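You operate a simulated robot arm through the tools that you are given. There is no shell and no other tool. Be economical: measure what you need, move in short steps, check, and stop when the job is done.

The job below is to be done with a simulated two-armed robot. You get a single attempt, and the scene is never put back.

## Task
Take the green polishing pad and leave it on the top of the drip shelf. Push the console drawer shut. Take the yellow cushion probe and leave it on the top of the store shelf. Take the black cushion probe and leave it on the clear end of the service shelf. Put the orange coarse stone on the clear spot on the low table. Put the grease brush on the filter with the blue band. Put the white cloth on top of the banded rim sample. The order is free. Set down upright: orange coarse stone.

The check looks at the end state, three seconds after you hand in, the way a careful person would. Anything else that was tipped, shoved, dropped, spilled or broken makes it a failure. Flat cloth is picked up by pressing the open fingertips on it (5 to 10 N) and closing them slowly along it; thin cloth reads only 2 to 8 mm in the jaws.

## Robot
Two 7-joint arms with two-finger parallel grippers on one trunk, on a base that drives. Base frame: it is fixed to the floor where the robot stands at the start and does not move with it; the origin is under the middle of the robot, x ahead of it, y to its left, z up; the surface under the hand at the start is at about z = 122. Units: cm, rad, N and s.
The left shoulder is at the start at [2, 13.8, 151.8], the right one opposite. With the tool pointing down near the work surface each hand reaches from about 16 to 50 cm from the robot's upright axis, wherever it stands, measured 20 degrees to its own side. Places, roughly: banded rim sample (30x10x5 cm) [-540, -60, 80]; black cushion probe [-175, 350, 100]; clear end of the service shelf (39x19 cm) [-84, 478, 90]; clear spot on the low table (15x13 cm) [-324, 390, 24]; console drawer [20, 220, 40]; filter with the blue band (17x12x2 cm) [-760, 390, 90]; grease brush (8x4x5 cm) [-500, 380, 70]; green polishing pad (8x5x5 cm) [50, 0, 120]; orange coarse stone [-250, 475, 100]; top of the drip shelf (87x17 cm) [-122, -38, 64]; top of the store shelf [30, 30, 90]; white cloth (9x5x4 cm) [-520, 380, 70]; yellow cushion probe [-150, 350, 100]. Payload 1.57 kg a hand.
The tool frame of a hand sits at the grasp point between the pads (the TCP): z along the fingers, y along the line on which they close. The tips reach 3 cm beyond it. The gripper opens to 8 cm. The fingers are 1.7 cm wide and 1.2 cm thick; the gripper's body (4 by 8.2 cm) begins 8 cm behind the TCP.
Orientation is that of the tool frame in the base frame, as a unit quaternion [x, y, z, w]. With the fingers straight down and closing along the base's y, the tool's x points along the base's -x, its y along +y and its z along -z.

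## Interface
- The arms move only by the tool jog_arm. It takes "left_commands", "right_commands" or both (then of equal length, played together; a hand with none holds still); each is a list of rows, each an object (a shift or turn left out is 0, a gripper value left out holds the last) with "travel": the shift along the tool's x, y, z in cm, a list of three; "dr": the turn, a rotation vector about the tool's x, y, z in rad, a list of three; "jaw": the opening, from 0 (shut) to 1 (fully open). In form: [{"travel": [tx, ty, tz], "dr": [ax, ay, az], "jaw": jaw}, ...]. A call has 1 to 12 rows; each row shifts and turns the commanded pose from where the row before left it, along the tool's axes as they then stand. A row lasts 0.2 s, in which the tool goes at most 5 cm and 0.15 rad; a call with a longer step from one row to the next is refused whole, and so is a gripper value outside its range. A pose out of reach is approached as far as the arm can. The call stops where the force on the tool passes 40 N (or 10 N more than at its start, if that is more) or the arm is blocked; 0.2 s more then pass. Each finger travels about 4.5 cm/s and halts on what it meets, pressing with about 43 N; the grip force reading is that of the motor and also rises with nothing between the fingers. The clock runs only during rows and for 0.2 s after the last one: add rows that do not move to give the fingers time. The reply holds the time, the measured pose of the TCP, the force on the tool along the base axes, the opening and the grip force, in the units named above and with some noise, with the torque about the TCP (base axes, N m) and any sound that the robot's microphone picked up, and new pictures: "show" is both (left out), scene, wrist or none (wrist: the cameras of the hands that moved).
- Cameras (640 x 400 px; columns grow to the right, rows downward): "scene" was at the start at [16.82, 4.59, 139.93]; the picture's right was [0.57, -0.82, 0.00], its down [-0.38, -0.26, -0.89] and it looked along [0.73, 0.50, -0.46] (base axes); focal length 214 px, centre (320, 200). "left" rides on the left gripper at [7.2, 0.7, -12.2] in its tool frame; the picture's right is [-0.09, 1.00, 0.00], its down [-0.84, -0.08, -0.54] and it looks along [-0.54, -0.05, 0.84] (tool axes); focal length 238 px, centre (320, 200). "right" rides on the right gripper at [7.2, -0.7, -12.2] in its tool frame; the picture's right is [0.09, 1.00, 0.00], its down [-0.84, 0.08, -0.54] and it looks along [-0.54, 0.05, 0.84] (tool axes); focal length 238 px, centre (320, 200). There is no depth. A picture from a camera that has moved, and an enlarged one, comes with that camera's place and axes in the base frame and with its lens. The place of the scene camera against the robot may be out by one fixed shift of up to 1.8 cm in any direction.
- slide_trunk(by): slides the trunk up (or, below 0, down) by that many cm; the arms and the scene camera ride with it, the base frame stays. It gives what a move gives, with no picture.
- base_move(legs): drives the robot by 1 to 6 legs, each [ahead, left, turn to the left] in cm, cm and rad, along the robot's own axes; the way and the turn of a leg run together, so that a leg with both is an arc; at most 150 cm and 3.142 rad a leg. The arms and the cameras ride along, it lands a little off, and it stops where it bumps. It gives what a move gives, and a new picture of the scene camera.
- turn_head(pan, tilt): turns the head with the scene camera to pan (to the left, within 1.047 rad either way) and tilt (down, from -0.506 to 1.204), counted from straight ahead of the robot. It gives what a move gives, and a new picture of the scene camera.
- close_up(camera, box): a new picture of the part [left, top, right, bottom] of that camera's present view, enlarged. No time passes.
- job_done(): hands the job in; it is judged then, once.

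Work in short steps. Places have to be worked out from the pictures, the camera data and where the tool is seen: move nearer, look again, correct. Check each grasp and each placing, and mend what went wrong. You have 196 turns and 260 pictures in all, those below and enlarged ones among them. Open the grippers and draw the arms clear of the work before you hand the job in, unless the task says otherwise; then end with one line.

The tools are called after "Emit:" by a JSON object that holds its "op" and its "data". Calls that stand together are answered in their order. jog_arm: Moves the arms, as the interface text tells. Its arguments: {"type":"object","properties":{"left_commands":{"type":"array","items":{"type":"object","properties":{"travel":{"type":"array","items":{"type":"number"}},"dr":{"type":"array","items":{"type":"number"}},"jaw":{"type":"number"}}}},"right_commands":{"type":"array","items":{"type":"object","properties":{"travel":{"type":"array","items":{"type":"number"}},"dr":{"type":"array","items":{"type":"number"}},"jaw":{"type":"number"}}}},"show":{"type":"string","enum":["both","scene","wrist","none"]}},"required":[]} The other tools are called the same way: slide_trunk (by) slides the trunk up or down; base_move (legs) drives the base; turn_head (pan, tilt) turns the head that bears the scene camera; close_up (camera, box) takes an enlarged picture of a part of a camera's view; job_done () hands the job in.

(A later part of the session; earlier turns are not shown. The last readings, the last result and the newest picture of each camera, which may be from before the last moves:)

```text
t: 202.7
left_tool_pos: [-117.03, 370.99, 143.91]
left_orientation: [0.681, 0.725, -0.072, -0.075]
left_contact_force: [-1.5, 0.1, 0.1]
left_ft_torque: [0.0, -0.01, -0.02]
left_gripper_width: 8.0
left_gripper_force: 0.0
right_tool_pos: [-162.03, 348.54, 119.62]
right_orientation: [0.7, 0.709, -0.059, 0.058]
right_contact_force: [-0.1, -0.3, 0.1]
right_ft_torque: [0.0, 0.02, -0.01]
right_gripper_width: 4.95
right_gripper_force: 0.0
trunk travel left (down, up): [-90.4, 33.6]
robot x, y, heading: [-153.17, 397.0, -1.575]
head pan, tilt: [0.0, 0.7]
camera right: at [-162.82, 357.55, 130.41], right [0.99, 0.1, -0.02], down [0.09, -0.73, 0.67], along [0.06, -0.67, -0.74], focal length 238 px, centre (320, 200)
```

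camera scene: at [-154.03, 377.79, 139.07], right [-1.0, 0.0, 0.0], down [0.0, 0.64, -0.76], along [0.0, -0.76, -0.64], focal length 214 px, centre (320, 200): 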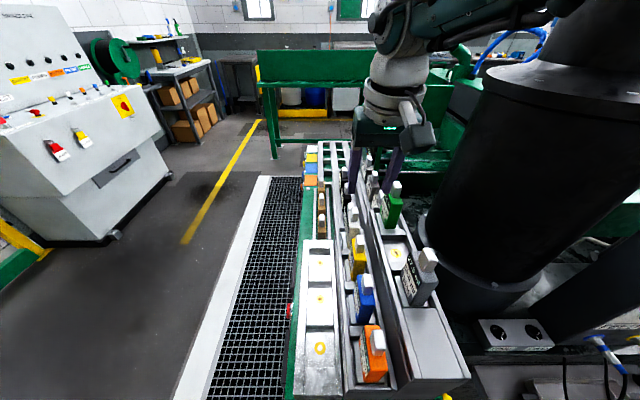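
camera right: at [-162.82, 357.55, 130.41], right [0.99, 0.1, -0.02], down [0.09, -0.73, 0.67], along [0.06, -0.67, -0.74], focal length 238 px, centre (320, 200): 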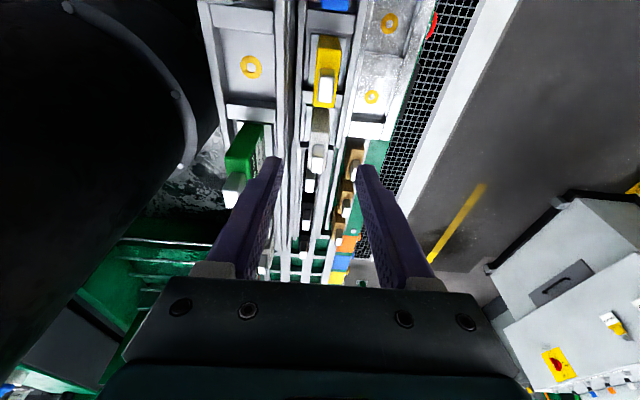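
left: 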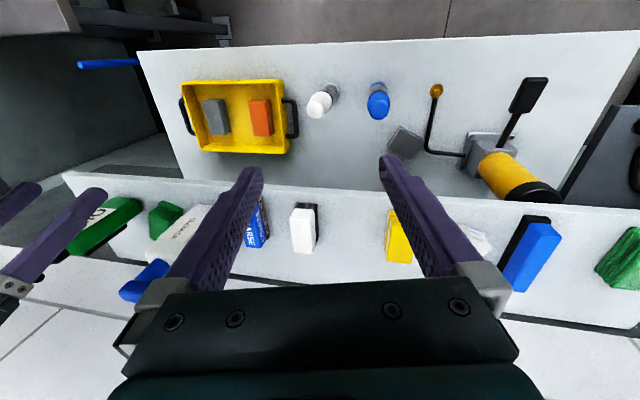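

Yellow stub is at about [−161.6, 349.2, 104]. I shift the fingers +0.4 in x, narrow the opening, and lower the trunk 11 cm to check alignment.

Emit:
{"op": "jog_arm", "data": {"right_commands": [{"travel": [0.5, 0.4, 0], "jaw": 0.52}, {}], "show": "none"}}

Emit:
{"op": "slide_trunk", "data": {"by": -12}}

Emit:
{"op": "jog_arm", "data": {"right_commands": [{}], "show": "wrist"}}

```text
t: 203.3
left_tool_pos: [-117.02, 370.95, 143.88]
left_orientation: [0.681, 0.724, -0.072, -0.075]
left_contact_force: [0.2, 0.9, -1.2]
left_ft_torque: [-0.02, 0.01, -0.01]
left_gripper_width: 8.0
left_gripper_force: 0.0
right_tool_pos: [-161.56, 348.81, 119.56]
right_orientation: [0.7, 0.71, -0.058, 0.057]
right_contact_force: [-0.1, -0.7, -0.3]
right_ft_torque: [0.04, 0.0, 0.01]
right_gripper_width: 4.18
right_gripper_force: 0.1
right hand out of reach, approached as far as the arm can: row 1
trunk travel left (down, up): [-90.4, 33.6]
robot x, y, heading: [-153.22, 396.76, -1.57]
head pan, tilt: [0.0, 0.7]
```

```text
t: 204.8
left_tool_pos: [-117.03, 370.9, 131.92]
left_orientation: [0.682, 0.724, -0.071, -0.076]
left_contact_force: [0.1, 0.0, 0.0]
left_ft_torque: [0.01, 0.04, -0.01]
left_gripper_width: 7.99
left_gripper_force: 0.1
right_tool_pos: [-161.54, 348.67, 107.43]
right_orientation: [0.7, 0.71, -0.058, 0.058]
right_contact_force: [-0.2, 0.0, 0.6]
right_ft_torque: [0.02, -0.04, -0.03]
right_gripper_width: 4.18
right_gripper_force: 0.1
trunk travel left (down, up): [-78.4, 45.6]
robot x, y, heading: [-153.57, 397.03, -1.571]
head pan, tilt: [0.0, 0.7]
```

```text
t: 205.2
left_tool_pos: [-117.02, 370.88, 131.84]
left_orientation: [0.682, 0.724, -0.071, -0.076]
left_contact_force: [-0.9, -0.9, -1.0]
left_ft_torque: [-0.05, -0.03, -0.01]
left_gripper_width: 8.01
left_gripper_force: 0.2
right_tool_pos: [-161.58, 348.77, 107.38]
right_orientation: [0.7, 0.71, -0.059, 0.058]
right_contact_force: [0.7, -0.1, -0.3]
right_ft_torque: [0.0, 0.02, -0.01]
right_gripper_width: 4.17
right_gripper_force: 0.0
trunk travel left (down, up): [-78.4, 45.6]
robot x, y, heading: [-153.25, 397.04, -1.573]
head pan, tilt: [0.0, 0.7]
camera right: at [-162.34, 357.75, 118.24], right [0.99, 0.1, -0.02], down [0.09, -0.74, 0.67], along [0.06, -0.67, -0.74], focal length 238 px, centre (320, 200)
```

right: 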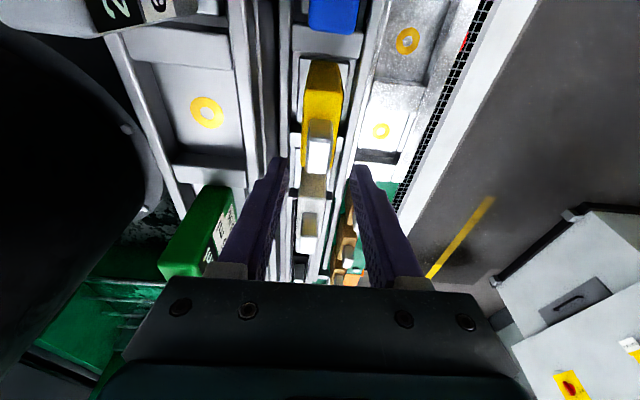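

Well centred. The rear rail's top is near z ≈ 99–100, so I stop with tips just above it: trunk −4.3, then close.

Emit:
{"op": "slide_trunk", "data": {"by": -4.3}}

Emit:
{"op": "jog_arm", "data": {"right_commands": [{"jaw": 0.4}, {"jaw": 0.25}, {"jaw": 0.15}, {"jaw": 0.1}, {"jaw": 0.1}, {}, {}], "show": "wrist"}}

```text
t: 206.1
left_tool_pos: [-116.97, 370.88, 127.52]
left_orientation: [0.682, 0.724, -0.071, -0.076]
left_contact_force: [0.4, -0.3, 0.2]
left_ft_torque: [-0.01, 0.02, -0.03]
left_gripper_width: 7.99
left_gripper_force: 0.1
right_tool_pos: [-161.61, 348.86, 103.12]
right_orientation: [0.7, 0.709, -0.058, 0.058]
right_contact_force: [0.5, -0.3, 0.1]
right_ft_torque: [0.0, -0.01, 0.03]
right_gripper_width: 4.15
right_gripper_force: 0.0
trunk travel left (down, up): [-74.1, 49.9]
robot x, y, heading: [-153.46, 396.62, -1.568]
head pan, tilt: [0.0, 0.7]
```

```text
t: 207.7
left_tool_pos: [-117.06, 370.98, 127.56]
left_orientation: [0.681, 0.725, -0.072, -0.075]
left_contact_force: [0.0, -0.6, 0.0]
left_ft_torque: [-0.01, -0.03, 0.0]
left_gripper_width: 8.02
left_gripper_force: 0.1
right_tool_pos: [-161.66, 348.73, 103.28]
right_orientation: [0.699, 0.71, -0.058, 0.057]
right_contact_force: [-2.0, 0.6, 1.2]
right_ft_torque: [0.0, 0.02, 0.04]
right_gripper_width: 2.59
right_gripper_force: 37.0
trunk travel left (down, up): [-74.1, 49.9]
robot x, y, heading: [-153.26, 396.76, -1.576]
head pan, tilt: [0.0, 0.7]
camera right: at [-162.36, 357.75, 113.95], right [0.99, 0.1, -0.02], down [0.09, -0.74, 0.67], along [0.06, -0.67, -0.74], focal length 238 px, centre (320, 200)
```

right: 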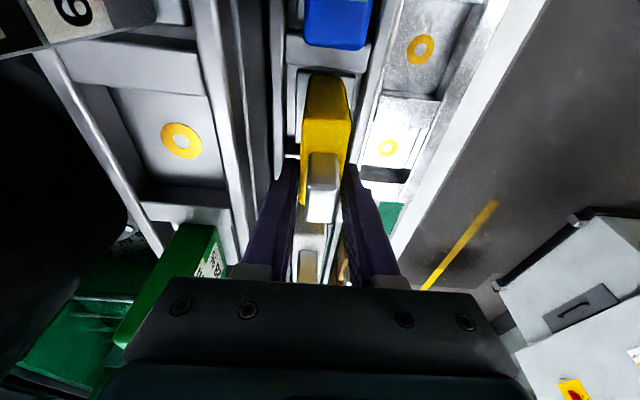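

Gripped. I lift 15 cm with the trunk, back out and check it.

Emit:
{"op": "slide_trunk", "data": {"by": 16}}

Emit:
{"op": "base_move", "data": {"legs": [[-28, 0, 0]]}}

Emit:
{"op": "jog_arm", "data": {"right_commands": [{}], "show": "wrist"}}

```text
t: 209.5
left_tool_pos: [-117.03, 370.88, 143.58]
left_orientation: [0.682, 0.724, -0.071, -0.075]
left_contact_force: [0.7, 0.0, -0.4]
left_ft_torque: [-0.01, 0.0, -0.01]
left_gripper_width: 7.98
left_gripper_force: 0.0
right_tool_pos: [-161.59, 348.73, 119.19]
right_orientation: [0.7, 0.71, -0.058, 0.058]
right_contact_force: [-0.4, 0.1, -3.1]
right_ft_torque: [-0.04, 0.02, -0.02]
right_gripper_width: 2.57
right_gripper_force: 36.8
trunk travel left (down, up): [-90.1, 33.9]
robot x, y, heading: [-153.44, 397.09, -1.569]
head pan, tilt: [0.0, 0.7]
```

```text
t: 211.5
left_tool_pos: [-117.0, 399.0, 143.66]
left_orientation: [0.682, 0.724, -0.071, -0.076]
left_contact_force: [0.0, -0.1, 0.3]
left_ft_torque: [0.0, 0.02, 0.01]
left_gripper_width: 8.0
left_gripper_force: 0.1
right_tool_pos: [-161.4, 376.88, 119.1]
right_orientation: [0.7, 0.709, -0.059, 0.058]
right_contact_force: [-0.1, 0.1, -2.4]
right_ft_torque: [-0.03, 0.0, 0.04]
right_gripper_width: 2.55
right_gripper_force: 37.3
trunk travel left (down, up): [-90.1, 33.9]
robot x, y, heading: [-153.13, 424.81, -1.578]
head pan, tilt: [0.0, 0.7]
camera scene: at [-153.93, 405.86, 138.77], right [-1.0, 0.0, 0.0], down [0.0, 0.64, -0.76], along [0.0, -0.76, -0.64], focal length 214 px, centre (320, 200)
```

scene: 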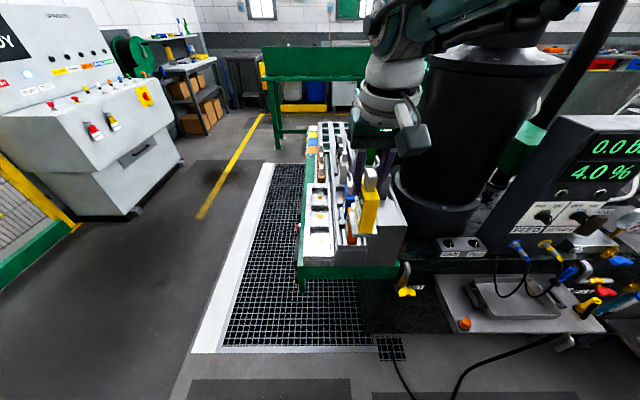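

```text
t: 211.9
left_tool_pos: [-116.84, 398.92, 143.71]
left_orientation: [0.682, 0.724, -0.071, -0.075]
left_contact_force: [0.6, 0.2, 1.5]
left_ft_torque: [-0.01, -0.01, 0.04]
left_gripper_width: 8.01
left_gripper_force: 0.0
right_tool_pos: [-161.45, 376.93, 119.11]
right_orientation: [0.699, 0.71, -0.058, 0.058]
right_contact_force: [-0.4, 0.2, -3.0]
right_ft_torque: [-0.04, 0.01, 0.0]
right_gripper_width: 2.55
right_gripper_force: 36.8
trunk travel left (down, up): [-90.1, 33.9]
robot x, y, heading: [-152.94, 424.64, -1.579]
head pan, tilt: [0.0, 0.7]
camera right: at [-162.25, 385.83, 129.91], right [0.99, 0.1, -0.02], down [0.09, -0.74, 0.67], along [0.06, -0.67, -0.74], focal length 238 px, centre (320, 200)
```

right: 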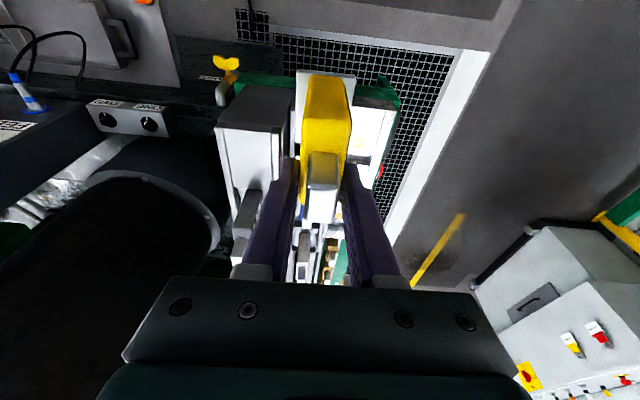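

Yellow is securely held. Now to the store shelf near the start: around through the aisle at x ≈ −50, then turn to face +x.

Emit:
{"op": "base_move", "data": {"legs": [[0, 103, 0], [150, 0, 0], [150, 0, 0], [62, 0, 0], [0, 0, 1.575]]}}

```text
t: 238.1
left_tool_pos: [-25.23, 100.14, 143.66]
left_orientation: [-0.042, 0.994, -0.104, -0.002]
left_contact_force: [0.8, -0.5, 0.7]
left_ft_torque: [-0.01, 0.02, -0.02]
left_gripper_width: 8.0
left_gripper_force: 0.1
right_tool_pos: [-1.93, 56.28, 119.19]
right_orientation: [-0.019, 0.996, 0.0, 0.082]
right_contact_force: [0.5, 0.0, -3.5]
right_ft_torque: [0.01, -0.05, -0.03]
right_gripper_width: 2.55
right_gripper_force: 36.6
trunk travel left (down, up): [-90.1, 33.9]
robot x, y, heading: [-50.12, 63.36, 0.027]
head pan, tilt: [0.0, 0.7]
camera scene: at [-32.54, 63.17, 138.77], right [0.02, -1.0, 0.0], down [-0.64, -0.01, -0.76], along [0.76, 0.02, -0.64], focal length 214 px, centre (320, 200)
```

scene: 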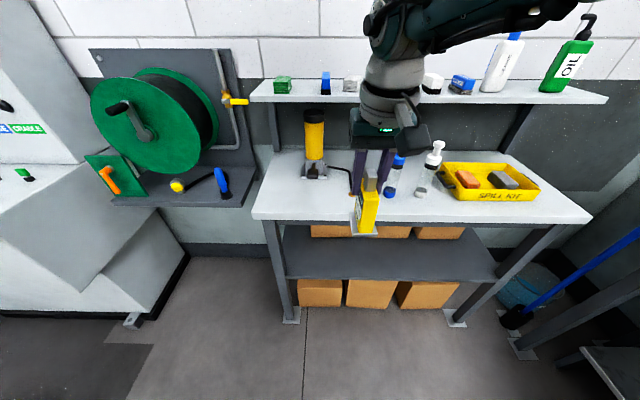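

A clear front-left corner of the store shelf lies around [27, 74], away from the pump and lever. I drive so the probe hangs there, with the arm drawn back 6 cm for better vertical reach.

Emit:
{"op": "jog_arm", "data": {"right_commands": [{"travel": [3, 0, 0.5]}, {"travel": [3, 0, 0.5]}, {}], "show": "none"}}

Emit:
{"op": "base_move", "data": {"legs": [[0, 16.9, 0], [34.5, 0, 0]]}}

Emit:
{"op": "slide_trunk", "data": {"by": -15}}

Emit:
{"op": "jog_arm", "data": {"right_commands": [{}], "show": "both"}}

```text
t: 238.9
left_tool_pos: [-25.19, 100.25, 143.62]
left_orientation: [-0.043, 0.994, -0.103, -0.001]
left_contact_force: [-0.4, 0.2, 0.1]
left_ft_torque: [0.01, 0.0, 0.01]
left_gripper_width: 7.99
left_gripper_force: 0.0
right_tool_pos: [-3.63, 57.2, 115.71]
right_orientation: [-0.019, 0.996, 0.0, 0.081]
right_contact_force: [-0.8, 0.1, -4.4]
right_ft_torque: [0.01, -0.01, 0.0]
right_gripper_width: 2.58
right_gripper_force: 37.0
right hand out of reach, approached as far as the arm can: row 1, 2
trunk travel left (down, up): [-90.1, 33.9]
robot x, y, heading: [-50.32, 63.41, 0.018]
head pan, tilt: [0.0, 0.7]
```

```text
t: 242.2
left_tool_pos: [8.97, 117.84, 143.65]
left_orientation: [-0.042, 0.994, -0.105, -0.002]
left_contact_force: [0.1, 1.0, -1.3]
left_ft_torque: [0.01, 0.0, 0.02]
left_gripper_width: 7.99
left_gripper_force: 0.0
right_tool_pos: [30.67, 74.79, 115.54]
right_orientation: [-0.019, 0.997, 0.001, 0.081]
right_contact_force: [0.3, -0.8, -2.3]
right_ft_torque: [0.01, -0.02, -0.01]
right_gripper_width: 2.55
right_gripper_force: 36.6
trunk travel left (down, up): [-90.1, 33.9]
robot x, y, heading: [-15.82, 80.85, 0.025]
head pan, tilt: [0.0, 0.7]
camera scene: at [1.76, 80.75, 138.77], right [0.02, -1.0, 0.0], down [-0.64, -0.01, -0.76], along [0.76, 0.02, -0.64], focal length 214 px, centre (320, 200)
```

scene: 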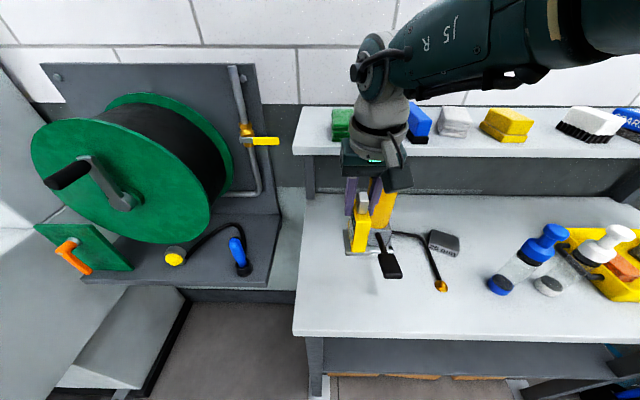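

```text
t: 243.9
left_tool_pos: [9.25, 117.85, 128.74]
left_orientation: [-0.042, 0.994, -0.104, 0.0]
left_contact_force: [0.9, -0.2, -0.2]
left_ft_torque: [0.04, 0.01, 0.02]
left_gripper_width: 7.99
left_gripper_force: 0.1
right_tool_pos: [31.18, 74.98, 100.94]
right_orientation: [-0.02, 0.996, 0.001, 0.084]
right_contact_force: [-3.2, 1.3, 32.4]
right_ft_torque: [0.09, -0.35, 0.01]
right_gripper_width: 2.58
right_gripper_force: 36.6
trunk travel left (down, up): [-75.1, 48.9]
robot x, y, heading: [-15.89, 81.17, 0.016]
head pan, tilt: [0.0, 0.7]
```

```text
t: 244.3
left_tool_pos: [9.28, 117.85, 128.74]
left_orientation: [-0.042, 0.994, -0.103, 0.0]
left_contact_force: [-0.9, -0.5, 0.6]
left_ft_torque: [-0.02, 0.0, 0.02]
left_gripper_width: 7.99
left_gripper_force: 0.1
right_tool_pos: [31.17, 74.98, 100.91]
right_orientation: [-0.019, 0.996, 0.001, 0.085]
right_contact_force: [-3.4, 1.9, 35.0]
right_ft_torque: [0.07, -0.32, 0.0]
right_gripper_width: 2.56
right_gripper_force: 36.7
trunk travel left (down, up): [-75.1, 48.9]
robot x, y, heading: [-16.38, 81.0, 0.018]
head pan, tilt: [0.0, 0.7]
camera scene: at [1.95, 80.75, 123.85], right [0.02, -1.0, 0.0], down [-0.64, -0.01, -0.77], along [0.77, 0.02, -0.64], focal length 214 px, centre (320, 200)
camera right: at [21.98, 73.89, 111.75], right [-0.13, 0.99, -0.02], down [0.73, 0.11, 0.67], along [0.67, 0.07, -0.74], focal length 238 px, centre (320, 200)
```

scene: 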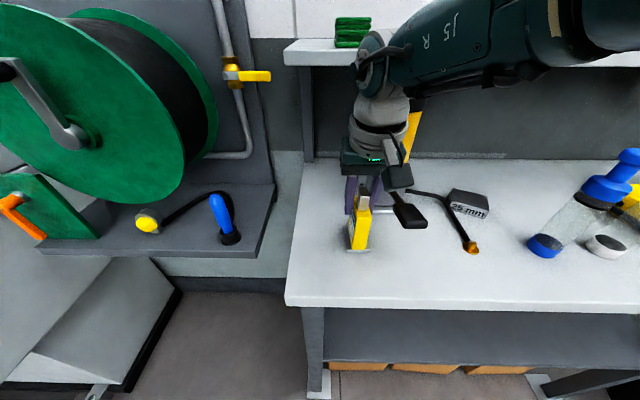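
right: 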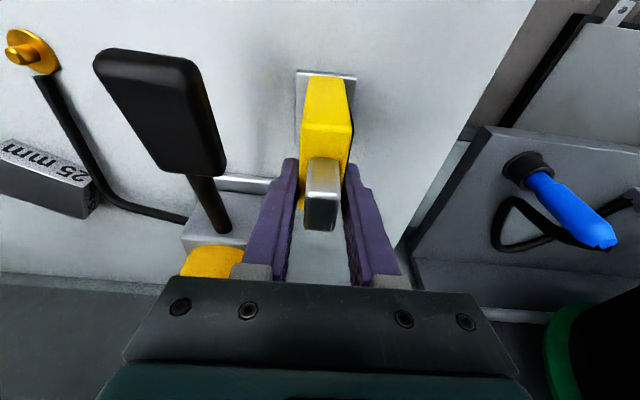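

The probe is down on the table (35 N) at [31, 75]. I ease off, open a little, and rise straight up.

Emit:
{"op": "jog_arm", "data": {"right_commands": [{"travel": [-0.05, 0, -0.3]}, {"jaw": 0.4}, {"jaw": 0.46}, {}, {"travel": [-0.4, 0, -2.5]}, {"travel": [-0.7, 0, -4.2]}, {"travel": [-0.7, 0, -4.2]}, {}], "show": "both"}}

```text
t: 246.2
left_tool_pos: [9.19, 117.75, 128.62]
left_orientation: [-0.042, 0.994, -0.103, -0.001]
left_contact_force: [-0.4, -0.2, 0.0]
left_ft_torque: [-0.01, 0.0, 0.02]
left_gripper_width: 8.0
left_gripper_force: 0.0
right_tool_pos: [32.92, 75.7, 109.53]
right_orientation: [-0.019, 0.997, 0.0, 0.079]
right_contact_force: [-0.3, -0.2, -0.1]
right_ft_torque: [0.01, -0.02, 0.01]
right_gripper_width: 3.7
right_gripper_force: 0.1
right hand out of reach, approached as far as the arm can: row 5, 6, 7
trunk travel left (down, up): [-75.1, 48.9]
robot x, y, heading: [-16.05, 81.18, 0.02]
head pan, tilt: [0.0, 0.7]
camera scene: at [1.77, 80.75, 123.77], right [0.02, -1.0, 0.0], down [-0.64, -0.01, -0.76], along [0.76, 0.02, -0.64], focal length 214 px, centre (320, 200)
camera right: at [23.89, 74.57, 120.41], right [-0.13, 0.99, -0.02], down [0.74, 0.11, 0.67], along [0.66, 0.07, -0.74], focal length 238 px, centre (320, 200)
```

scene: 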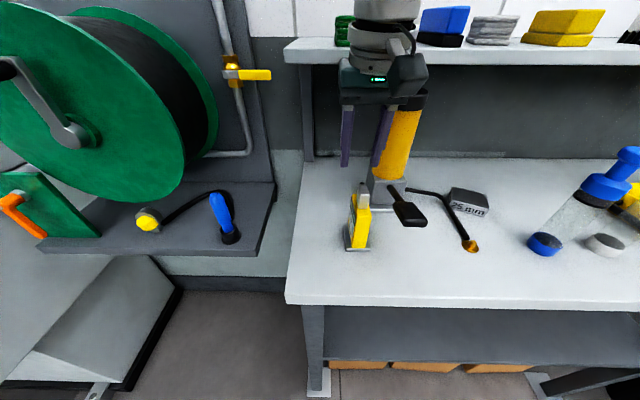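
right: 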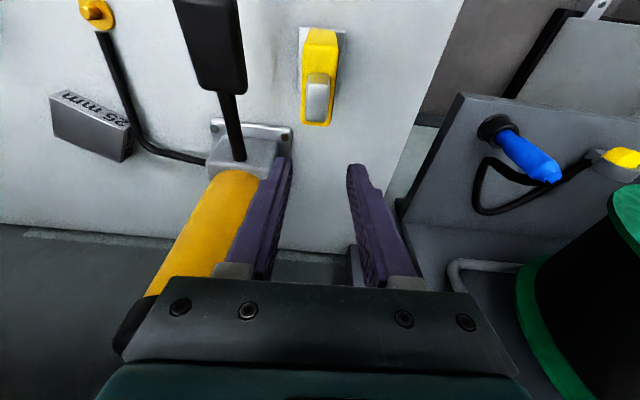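

Yellow probe stands on the store shelf. Next is the orange stone: I raise the trunk, back off, and drive around to y ≈ 426 facing −x.

Emit:
{"op": "slide_trunk", "data": {"by": 15}}

Emit:
{"op": "base_move", "data": {"legs": [[-33, 0, 0], [0, 0, 1.55], [150, 0, 0], [150, 0, 0], [46, 0, 0], [0, 0, 1.57]]}}

```text
t: 247.9
left_tool_pos: [9.22, 117.77, 143.58]
left_orientation: [-0.043, 0.994, -0.103, -0.001]
left_contact_force: [-0.3, -0.7, -0.3]
left_ft_torque: [-0.03, 0.02, -0.01]
left_gripper_width: 8.01
left_gripper_force: 0.0
right_tool_pos: [32.91, 75.6, 124.47]
right_orientation: [-0.019, 0.997, 0.0, 0.079]
right_contact_force: [-0.4, -0.1, -0.4]
right_ft_torque: [0.01, 0.01, 0.01]
right_gripper_width: 3.66
right_gripper_force: 0.0
trunk travel left (down, up): [-90.1, 33.9]
robot x, y, heading: [-16.22, 80.73, 0.022]
head pan, tilt: [0.0, 0.7]
```

```text
t: 274.0
left_tool_pos: [-75.91, 386.71, 143.65]
left_orientation: [0.994, 0.038, 0.003, -0.104]
left_contact_force: [0.1, -0.7, -0.7]
left_ft_torque: [0.02, 0.02, 0.02]
left_gripper_width: 8.02
left_gripper_force: 0.1
right_tool_pos: [-99.34, 429.16, 124.47]
right_orientation: [0.997, 0.015, -0.08, -0.001]
right_contact_force: [0.3, 0.5, -0.7]
right_ft_torque: [-0.01, 0.01, 0.02]
right_gripper_width: 3.69
right_gripper_force: 0.1
trunk travel left (down, up): [-90.1, 33.9]
robot x, y, heading: [-50.45, 423.46, -3.125]
head pan, tilt: [0.0, 0.7]
camera scene: at [-69.57, 422.61, 138.77], right [-0.01, 1.0, 0.0], down [0.64, 0.01, -0.76], along [-0.76, -0.01, -0.64], focal length 214 px, centre (320, 200)
```

scene: 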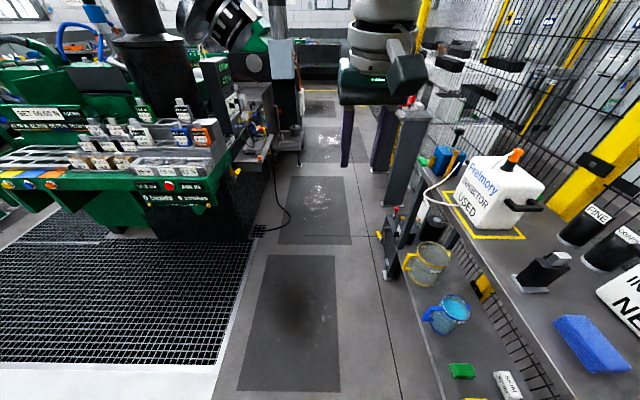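

The aisle is clear. I drive ahead 125 cm and look right toward the stone.

Emit:
{"op": "base_move", "data": {"legs": [[125, 0, 0]]}}

Emit:
{"op": "turn_head", "data": {"pan": -0.75, "tilt": 0.5}}

```text
t: 280.3
left_tool_pos: [-201.11, 383.87, 143.6]
left_orientation: [0.994, 0.045, 0.002, -0.104]
left_contact_force: [-0.6, -0.2, -0.2]
left_ft_torque: [-0.03, 0.03, -0.01]
left_gripper_width: 7.99
left_gripper_force: 0.0
right_tool_pos: [-225.22, 425.99, 124.55]
right_orientation: [0.997, 0.022, -0.079, 0.0]
right_contact_force: [-0.5, 0.7, 0.0]
right_ft_torque: [-0.02, -0.01, 0.0]
right_gripper_width: 3.67
right_gripper_force: 0.0
trunk travel left (down, up): [-90.1, 33.9]
robot x, y, heading: [-176.0, 420.63, -3.115]
head pan, tilt: [0.0, 0.7]
camera scene: at [-195.41, 419.8, 138.77], right [-0.03, 1.0, 0.0], down [0.64, 0.02, -0.76], along [-0.76, -0.02, -0.64], focal length 214 px, centre (320, 200)
```

scene: 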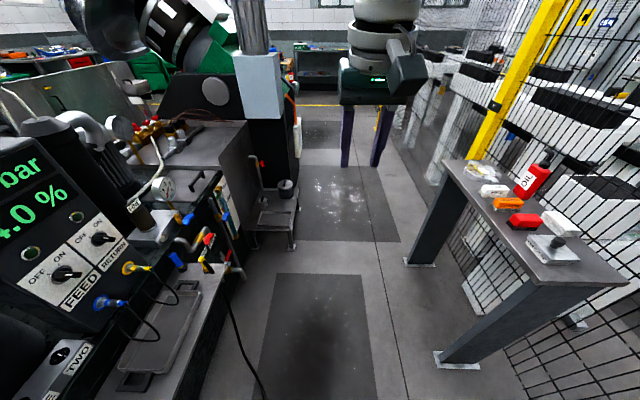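

```text
t: 281.4
left_tool_pos: [-201.1, 383.96, 143.52]
left_orientation: [0.993, 0.046, 0.002, -0.104]
left_contact_force: [-0.5, 0.7, -0.4]
left_ft_torque: [0.01, -0.01, 0.01]
left_gripper_width: 8.0
left_gripper_force: 0.0
right_tool_pos: [-225.24, 425.88, 124.47]
right_orientation: [0.997, 0.023, -0.08, 0.001]
right_contact_force: [0.1, 0.1, 0.3]
right_ft_torque: [0.0, 0.02, 0.0]
right_gripper_width: 3.68
right_gripper_force: 0.1
trunk travel left (down, up): [-90.1, 33.9]
robot x, y, heading: [-176.35, 420.94, -3.115]
head pan, tilt: [-0.75, 0.499]
camera scene: at [-193.75, 426.05, 140.54], right [0.66, 0.75, 0.0], down [0.36, -0.32, -0.88], along [-0.66, 0.58, -0.48], focal length 214 px, centre (320, 200)
```

scene: 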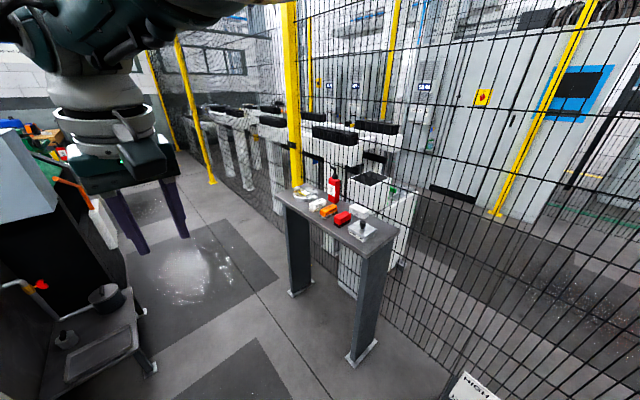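

I zoom in on the stones table and the orange stone.

Emit:
{"op": "close_up", "data": {"camera": "scene", "box": [260, 160, 420, 260]}}

```text
4.00 times, centred on (340, 210) of scene
camera zoom: at [-193.75, 426.05, 140.54], right [0.66, 0.75, 0.0], down [0.36, -0.32, -0.88], along [-0.66, 0.58, -0.48], focal length 858 px, centre (240, 160)
```

zoom: 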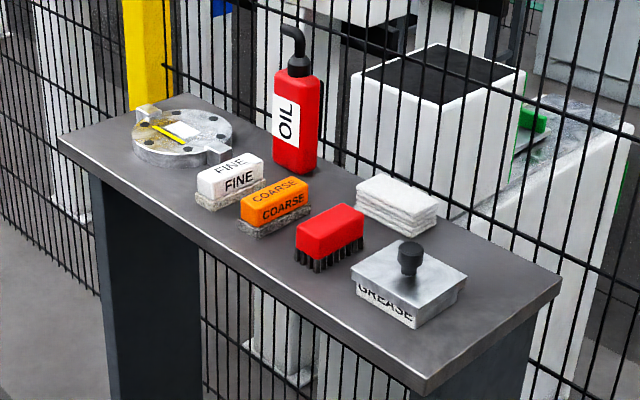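

The orange stone (grey side down) sits at about [−244, 475] on a table at z ≈ 95, between FINE and a red brush. I turn to face +y and strafe so the right hand comes over it.

Emit:
{"op": "base_move", "data": {"legs": [[0, 0, -1.597], [0, 73, 0]]}}

Emit:
{"op": "turn_head", "data": {"pan": 0, "tilt": 0.75}}

Emit:
{"op": "jog_arm", "data": {"right_commands": [{"jaw": 0.7}], "show": "wrist"}}

```text
t: 289.3
left_tool_pos: [-285.58, 446.9, 143.62]
left_orientation: [0.725, -0.681, 0.076, -0.071]
left_contact_force: [-0.7, -0.1, 0.6]
left_ft_torque: [0.03, 0.02, -0.01]
left_gripper_width: 8.01
left_gripper_force: 0.1
right_tool_pos: [-242.99, 469.92, 124.42]
right_orientation: [0.711, -0.699, -0.055, -0.056]
right_contact_force: [-0.7, 0.9, 0.5]
right_ft_torque: [0.0, -0.02, 0.02]
right_gripper_width: 3.66
right_gripper_force: 0.0
trunk travel left (down, up): [-90.1, 33.9]
robot x, y, heading: [-249.64, 421.18, 1.572]
head pan, tilt: [-0.75, 0.499]
camera scene: at [-243.82, 437.13, 140.54], right [0.73, -0.68, 0.0], down [-0.33, -0.35, -0.88], along [0.6, 0.64, -0.48], focal length 214 px, centre (320, 200)
```

scene: 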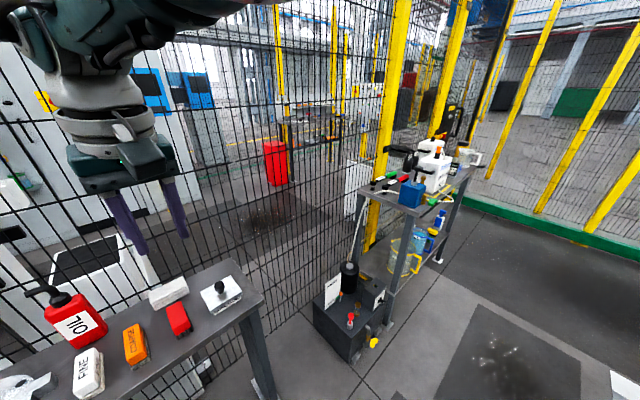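

```text
t: 290.4
left_tool_pos: [-285.71, 447.0, 143.66]
left_orientation: [0.725, -0.681, 0.076, -0.071]
left_contact_force: [-0.4, -0.2, 0.0]
left_ft_torque: [0.0, -0.03, 0.02]
left_gripper_width: 7.98
left_gripper_force: 0.0
right_tool_pos: [-242.9, 469.83, 124.5]
right_orientation: [0.711, -0.699, -0.055, -0.057]
right_contact_force: [-0.9, 0.0, 1.1]
right_ft_torque: [0.0, 0.01, -0.01]
right_gripper_width: 3.65
right_gripper_force: 0.1
trunk travel left (down, up): [-90.1, 33.9]
robot x, y, heading: [-249.26, 421.33, 1.569]
head pan, tilt: [0.0, 0.75]
camera scene: at [-250.02, 438.76, 138.35], right [1.0, 0.0, 0.0], down [0.0, -0.68, -0.73], along [0.0, 0.73, -0.68], focal length 214 px, centre (320, 200)
```

scene: 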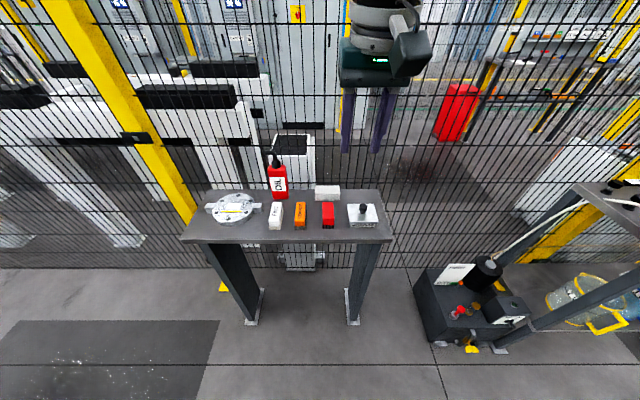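

```text
t: 290.8
left_tool_pos: [-285.66, 446.98, 143.61]
left_orientation: [0.726, -0.68, 0.075, -0.072]
left_contact_force: [0.0, -0.2, -0.7]
left_ft_torque: [0.04, -0.03, -0.02]
left_gripper_width: 7.98
left_gripper_force: 0.0
right_tool_pos: [-242.9, 469.91, 124.53]
right_orientation: [0.71, -0.7, -0.055, -0.056]
right_contact_force: [-0.5, -0.3, 0.1]
right_ft_torque: [0.05, 0.0, 0.01]
right_gripper_width: 5.6
right_gripper_force: 0.2
trunk travel left (down, up): [-90.1, 33.9]
robot x, y, heading: [-249.61, 420.98, 1.569]
head pan, tilt: [0.0, 0.75]
camera right: at [-242.18, 460.78, 135.37], right [-0.99, -0.11, -0.02], down [-0.09, 0.74, 0.67], along [-0.06, 0.67, -0.74], focal length 238 px, centre (320, 200)
```

right: 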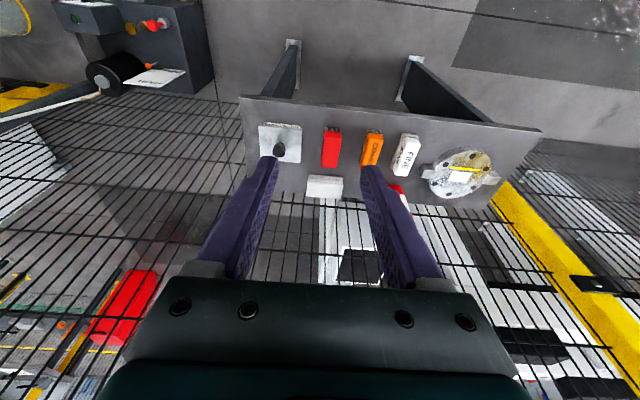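

Triangulation puts the stone at [−256.5, 488, 86] on a table at z ≈ 83. I move ahead 17, left 13.6 and lower the trunk 28 cm for a closer view.

Emit:
{"op": "base_move", "data": {"legs": [[0, 13.6, 0], [17, 0, 0]]}}

Emit:
{"op": "slide_trunk", "data": {"by": -26}}

Emit:
{"op": "jog_arm", "data": {"right_commands": [{"jaw": 0.68}], "show": "wrist"}}

```text
t: 293.2
left_tool_pos: [-299.38, 463.62, 143.63]
left_orientation: [0.727, -0.679, 0.075, -0.071]
left_contact_force: [0.2, -0.4, 0.7]
left_ft_torque: [0.0, 0.01, -0.02]
left_gripper_width: 8.02
left_gripper_force: 0.0
right_tool_pos: [-256.71, 486.75, 124.56]
right_orientation: [0.712, -0.697, -0.055, -0.057]
right_contact_force: [-0.6, -0.4, 1.0]
right_ft_torque: [-0.03, 0.0, 0.02]
right_gripper_width: 5.6
right_gripper_force: 0.1
trunk travel left (down, up): [-90.1, 33.9]
robot x, y, heading: [-262.92, 437.96, 1.573]
head pan, tilt: [0.0, 0.75]
camera scene: at [-263.7, 455.63, 138.35], right [1.0, 0.0, 0.0], down [0.0, -0.68, -0.73], along [0.0, 0.73, -0.68], focal length 214 px, centre (320, 200)
```

scene: 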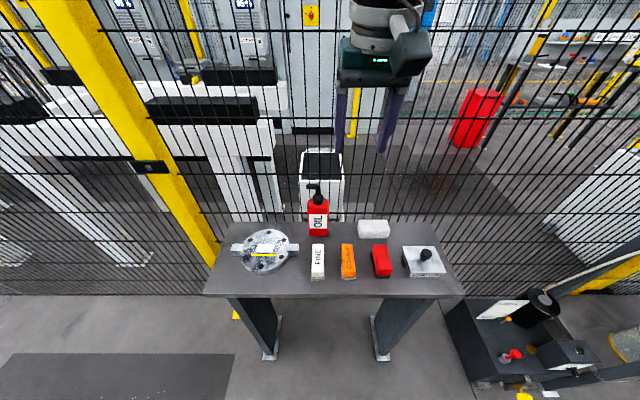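

```text
t: 295.8
left_tool_pos: [-299.3, 463.66, 117.62]
left_orientation: [0.727, -0.679, 0.074, -0.072]
left_contact_force: [-0.1, -0.2, -0.1]
left_ft_torque: [0.02, -0.04, -0.01]
left_gripper_width: 7.99
left_gripper_force: 0.2
right_tool_pos: [-256.67, 486.75, 98.47]
right_orientation: [0.712, -0.698, -0.055, -0.057]
right_contact_force: [0.6, 1.4, 0.9]
right_ft_torque: [-0.01, 0.0, -0.02]
right_gripper_width: 5.6
right_gripper_force: 0.0
trunk travel left (down, up): [-64.1, 59.9]
robot x, y, heading: [-263.0, 437.6, 1.577]
head pan, tilt: [0.0, 0.75]
```

```text
t: 296.2
left_tool_pos: [-299.49, 463.72, 117.59]
left_orientation: [0.727, -0.679, 0.076, -0.072]
left_contact_force: [1.1, 0.2, 0.0]
left_ft_torque: [0.03, 0.0, 0.03]
left_gripper_width: 7.97
left_gripper_force: 0.0
right_tool_pos: [-256.69, 486.75, 98.53]
right_orientation: [0.712, -0.698, -0.055, -0.056]
right_contact_force: [0.5, -0.3, -0.5]
right_ft_torque: [0.0, -0.03, 0.0]
right_gripper_width: 5.44
right_gripper_force: 0.1
trunk travel left (down, up): [-64.1, 59.9]
robot x, y, heading: [-262.8, 438.11, 1.569]
head pan, tilt: [0.0, 0.75]
camera right: at [-255.92, 477.67, 109.36], right [-0.99, -0.11, -0.02], down [-0.09, 0.74, 0.67], along [-0.06, 0.66, -0.74], focal length 238 px, centre (320, 200)
```

right: 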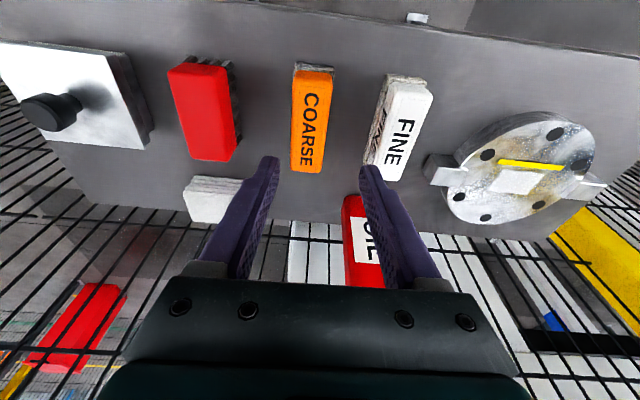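

The stone centre is at about [−255.7, 487.6]. I nudge the base 1 cm right and 1 cm ahead, lower 9 cm, and check.

Emit:
{"op": "base_move", "data": {"legs": [[1.2, -1, 0]]}}

Emit:
{"op": "slide_trunk", "data": {"by": -9}}

Emit:
{"op": "jog_arm", "data": {"right_commands": [{}], "show": "wrist"}}

```text
t: 297.0
left_tool_pos: [-298.3, 464.88, 117.54]
left_orientation: [0.727, -0.679, 0.076, -0.07]
left_contact_force: [0.2, -0.3, -0.7]
left_ft_torque: [-0.02, -0.03, 0.01]
left_gripper_width: 7.99
left_gripper_force: 0.0
right_tool_pos: [-255.77, 488.03, 98.47]
right_orientation: [0.712, -0.698, -0.055, -0.057]
right_contact_force: [0.2, -0.2, 0.5]
right_ft_torque: [0.01, 0.0, 0.05]
right_gripper_width: 5.44
right_gripper_force: 0.2
trunk travel left (down, up): [-64.1, 59.9]
robot x, y, heading: [-262.32, 439.41, 1.577]
head pan, tilt: [0.0, 0.75]
camera scene: at [-262.7, 456.83, 112.35], right [1.0, 0.0, 0.0], down [0.0, -0.68, -0.73], along [0.0, 0.73, -0.68], focal length 214 px, centre (320, 200)
```

scene: 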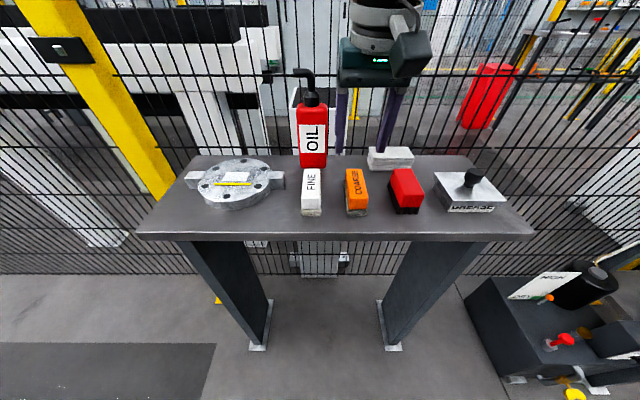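

```text
t: 298.3
left_tool_pos: [-298.46, 464.95, 108.58]
left_orientation: [0.726, -0.679, 0.075, -0.072]
left_contact_force: [-0.8, -0.6, 0.2]
left_ft_torque: [-0.01, -0.04, 0.01]
left_gripper_width: 8.02
left_gripper_force: 0.1
right_tool_pos: [-255.83, 488.03, 89.59]
right_orientation: [0.712, -0.698, -0.056, -0.057]
right_contact_force: [0.8, -0.9, -0.4]
right_ft_torque: [-0.01, -0.01, 0.0]
right_gripper_width: 5.42
right_gripper_force: 0.0
trunk travel left (down, up): [-55.1, 68.9]
robot x, y, heading: [-261.69, 439.24, 1.576]
head pan, tilt: [0.0, 0.75]
```

```text
t: 298.7
left_tool_pos: [-298.35, 464.96, 108.64]
left_orientation: [0.727, -0.679, 0.075, -0.071]
left_contact_force: [-0.3, 0.6, 0.0]
left_ft_torque: [0.0, 0.02, 0.01]
left_gripper_width: 7.99
left_gripper_force: 0.1
right_tool_pos: [-255.56, 487.89, 89.5]
right_orientation: [0.712, -0.698, -0.056, -0.058]
right_contact_force: [0.0, -0.5, 0.1]
right_ft_torque: [-0.02, -0.01, -0.01]
right_gripper_width: 5.43
right_gripper_force: 0.1
trunk travel left (down, up): [-55.1, 68.9]
robot x, y, heading: [-262.07, 439.2, 1.573]
head pan, tilt: [0.0, 0.75]
camera right: at [-254.92, 478.86, 100.36], right [-0.99, -0.11, -0.02], down [-0.09, 0.74, 0.67], along [-0.06, 0.66, -0.74], focal length 238 px, centre (320, 200)
```

right: 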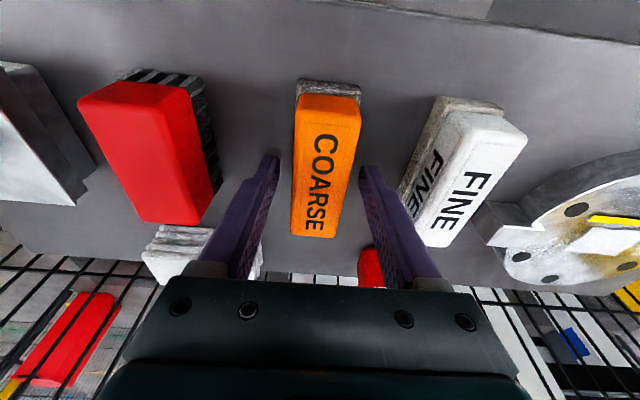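

Centred over COARSE. I feel down with force-limited rows until the tips find the table or enough depth.

Emit:
{"op": "slide_trunk", "data": {"by": -2}}

Emit:
{"op": "jog_arm", "data": {"right_commands": [{"travel": [0.07, 0.2, 0.4]}, {"travel": [0.07, 0, 0.4]}, {"travel": [0.07, 0, 0.4]}, {"travel": [0.07, 0, 0.4]}, {}], "show": "wrist"}}

```text
t: 299.1
left_tool_pos: [-298.28, 464.76, 107.83]
left_orientation: [0.727, -0.679, 0.076, -0.072]
left_contact_force: [-0.4, 0.7, -0.3]
left_ft_torque: [0.05, -0.01, -0.01]
left_gripper_width: 8.0
left_gripper_force: 0.0
right_tool_pos: [-255.81, 487.98, 89.1]
right_orientation: [0.712, -0.697, -0.057, -0.056]
right_contact_force: [1.6, -1.5, 4.2]
right_ft_torque: [-0.06, 0.08, 0.11]
right_gripper_width: 5.34
right_gripper_force: 0.1
trunk travel left (down, up): [-54.3, 69.7]
robot x, y, heading: [-261.92, 439.3, 1.573]
head pan, tilt: [0.0, 0.75]
stopped: the force on the tool passed its limit at 65 N (the readings are from after the stop); the commanded pose is now the measured one
```

```text
t: 299.5
left_tool_pos: [-298.26, 464.91, 107.77]
left_orientation: [0.725, -0.68, 0.076, -0.072]
left_contact_force: [-0.1, 0.0, -0.1]
left_ft_torque: [0.0, 0.01, 0.01]
left_gripper_width: 7.99
left_gripper_force: 0.0
right_tool_pos: [-255.93, 487.95, 89.07]
right_orientation: [0.712, -0.697, -0.057, -0.057]
right_contact_force: [3.7, -5.4, 12.5]
right_ft_torque: [-0.22, 0.25, 0.16]
right_gripper_width: 5.1
right_gripper_force: 0.0
trunk travel left (down, up): [-54.3, 69.7]
robot x, y, heading: [-262.05, 439.16, 1.573]
head pan, tilt: [0.0, 0.75]
stopped in row 2 (right hand): the force on the tool passed its limit at 48 N (the readings are from after the stop); the commanded pose is now the measured one
camera right: at [-255.09, 478.89, 99.95], right [-0.99, -0.11, -0.02], down [-0.09, 0.74, 0.67], along [-0.06, 0.66, -0.74], focal length 238 px, centre (320, 200)
```

right: 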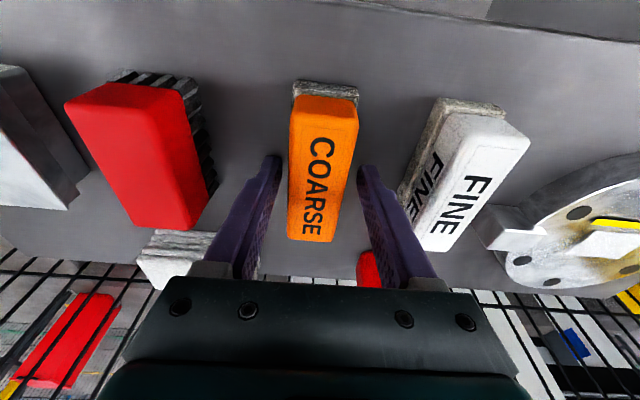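

The tips have met the table at about z = 86 (stone top is nearer the camera than the tips). I rise 0.4 and close on the stone.

Emit:
{"op": "jog_arm", "data": {"right_commands": [{"travel": [-0.07, 0.25, -0.5]}, {"jaw": 0.55}, {"jaw": 0.4}, {"jaw": 0.3}, {"jaw": 0.3}, {}, {}], "show": "wrist"}}

```text
t: 301.1
left_tool_pos: [-298.31, 464.76, 107.8]
left_orientation: [0.726, -0.68, 0.075, -0.071]
left_contact_force: [0.1, 0.0, 0.1]
left_ft_torque: [0.0, 0.0, -0.02]
left_gripper_width: 8.02
left_gripper_force: 0.0
right_tool_pos: [-256.26, 487.88, 89.57]
right_orientation: [0.712, -0.698, -0.056, -0.055]
right_contact_force: [0.5, 0.1, 0.7]
right_ft_torque: [0.03, -0.01, -0.02]
right_gripper_width: 3.45
right_gripper_force: 41.2
trunk travel left (down, up): [-54.3, 69.7]
robot x, y, heading: [-261.99, 439.27, 1.574]
head pan, tilt: [0.0, 0.75]
camera right: at [-255.43, 478.82, 100.35], right [-0.99, -0.11, -0.01], down [-0.09, 0.74, 0.67], along [-0.06, 0.66, -0.75], focal length 238 px, centre (320, 200)
```

right: 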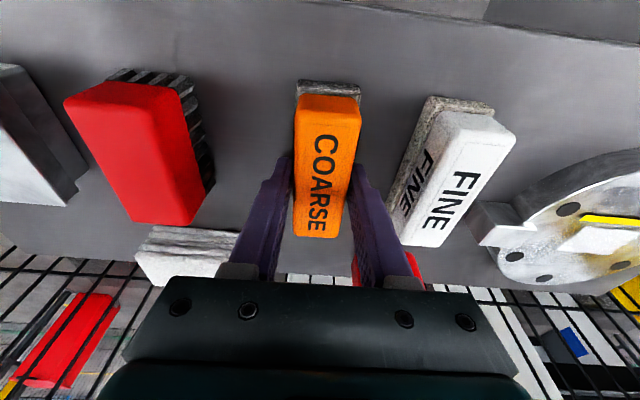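

Stone gripped (3.45 cm). I lift it, back off and move west, then turn to face the low table at [−324, 390].

Emit:
{"op": "slide_trunk", "data": {"by": 18}}

Emit:
{"op": "base_move", "data": {"legs": [[-10, 0, 0], [0, 52, 0], [0, 0, 3.141]]}}

Emit:
{"op": "turn_head", "data": {"pan": 0, "tilt": 0.85}}

```text
t: 303.1
left_tool_pos: [-298.4, 464.85, 125.7]
left_orientation: [0.726, -0.68, 0.075, -0.071]
left_contact_force: [0.6, -0.2, 0.6]
left_ft_torque: [0.03, -0.01, -0.02]
left_gripper_width: 8.0
left_gripper_force: 0.1
right_tool_pos: [-256.26, 487.85, 107.45]
right_orientation: [0.712, -0.698, -0.056, -0.054]
right_contact_force: [0.4, -0.4, -1.8]
right_ft_torque: [0.04, -0.02, -0.03]
right_gripper_width: 3.44
right_gripper_force: 42.0
trunk travel left (down, up): [-72.3, 51.7]
robot x, y, heading: [-262.04, 438.98, 1.577]
head pan, tilt: [0.0, 0.75]
```

```text
t: 312.3
left_tool_pos: [-298.5, 387.32, 125.73]
left_orientation: [0.865, 0.49, -0.045, -0.094]
left_contact_force: [0.3, 1.0, -0.7]
left_ft_torque: [0.02, 0.0, -0.01]
left_gripper_width: 7.99
left_gripper_force: 0.1
right_tool_pos: [-346.91, 393.3, 107.12]
right_orientation: [0.883, 0.464, -0.065, 0.017]
right_contact_force: [2.3, 8.5, -0.4]
right_ft_torque: [0.08, -0.02, 0.02]
right_gripper_width: 3.43
right_gripper_force: 41.9
trunk travel left (down, up): [-72.3, 51.7]
robot x, y, heading: [-313.54, 429.14, -2.172]
head pan, tilt: [0.0, 0.75]
stopped in leg 3: the force on the tool passed its limit at 52 N (the readings are from after the stop); the commanded pose is now the measured one
camera scene: at [-324.81, 413.59, 120.49], right [-0.82, 0.57, 0.0], down [0.39, 0.56, -0.73], along [-0.41, -0.6, -0.68], focal length 214 px, centre (320, 200)
```

scene: 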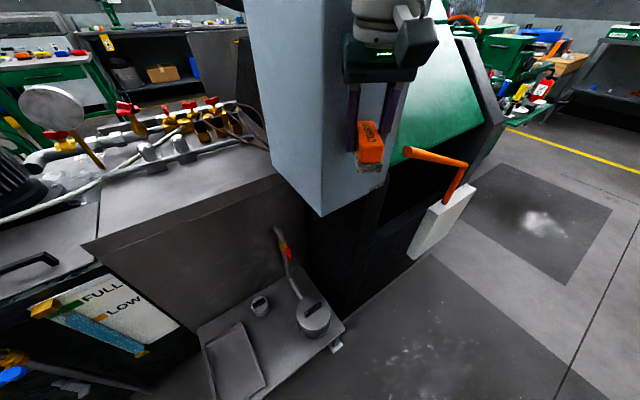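

```text
t: 313.0
left_tool_pos: [-298.52, 387.39, 125.69]
left_orientation: [0.865, 0.49, -0.046, -0.095]
left_contact_force: [0.6, -0.3, 0.3]
left_ft_torque: [0.01, -0.03, 0.0]
left_gripper_width: 7.97
left_gripper_force: 0.1
right_tool_pos: [-347.14, 393.4, 107.1]
right_orientation: [0.883, 0.465, -0.065, 0.017]
right_contact_force: [2.4, 11.5, -3.2]
right_ft_torque: [0.26, -0.03, 0.02]
right_gripper_width: 3.44
right_gripper_force: 41.7
trunk travel left (down, up): [-72.3, 51.7]
robot x, y, heading: [-314.03, 429.12, -2.176]
head pan, tilt: [0.0, 0.85]
camera scene: at [-324.53, 414.01, 119.68], right [-0.82, 0.57, 0.0], down [0.43, 0.62, -0.66], along [-0.37, -0.54, -0.75], focal length 214 px, centre (320, 200)
```

scene: 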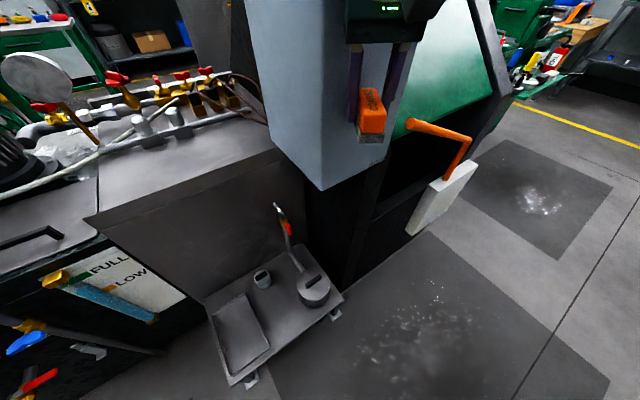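

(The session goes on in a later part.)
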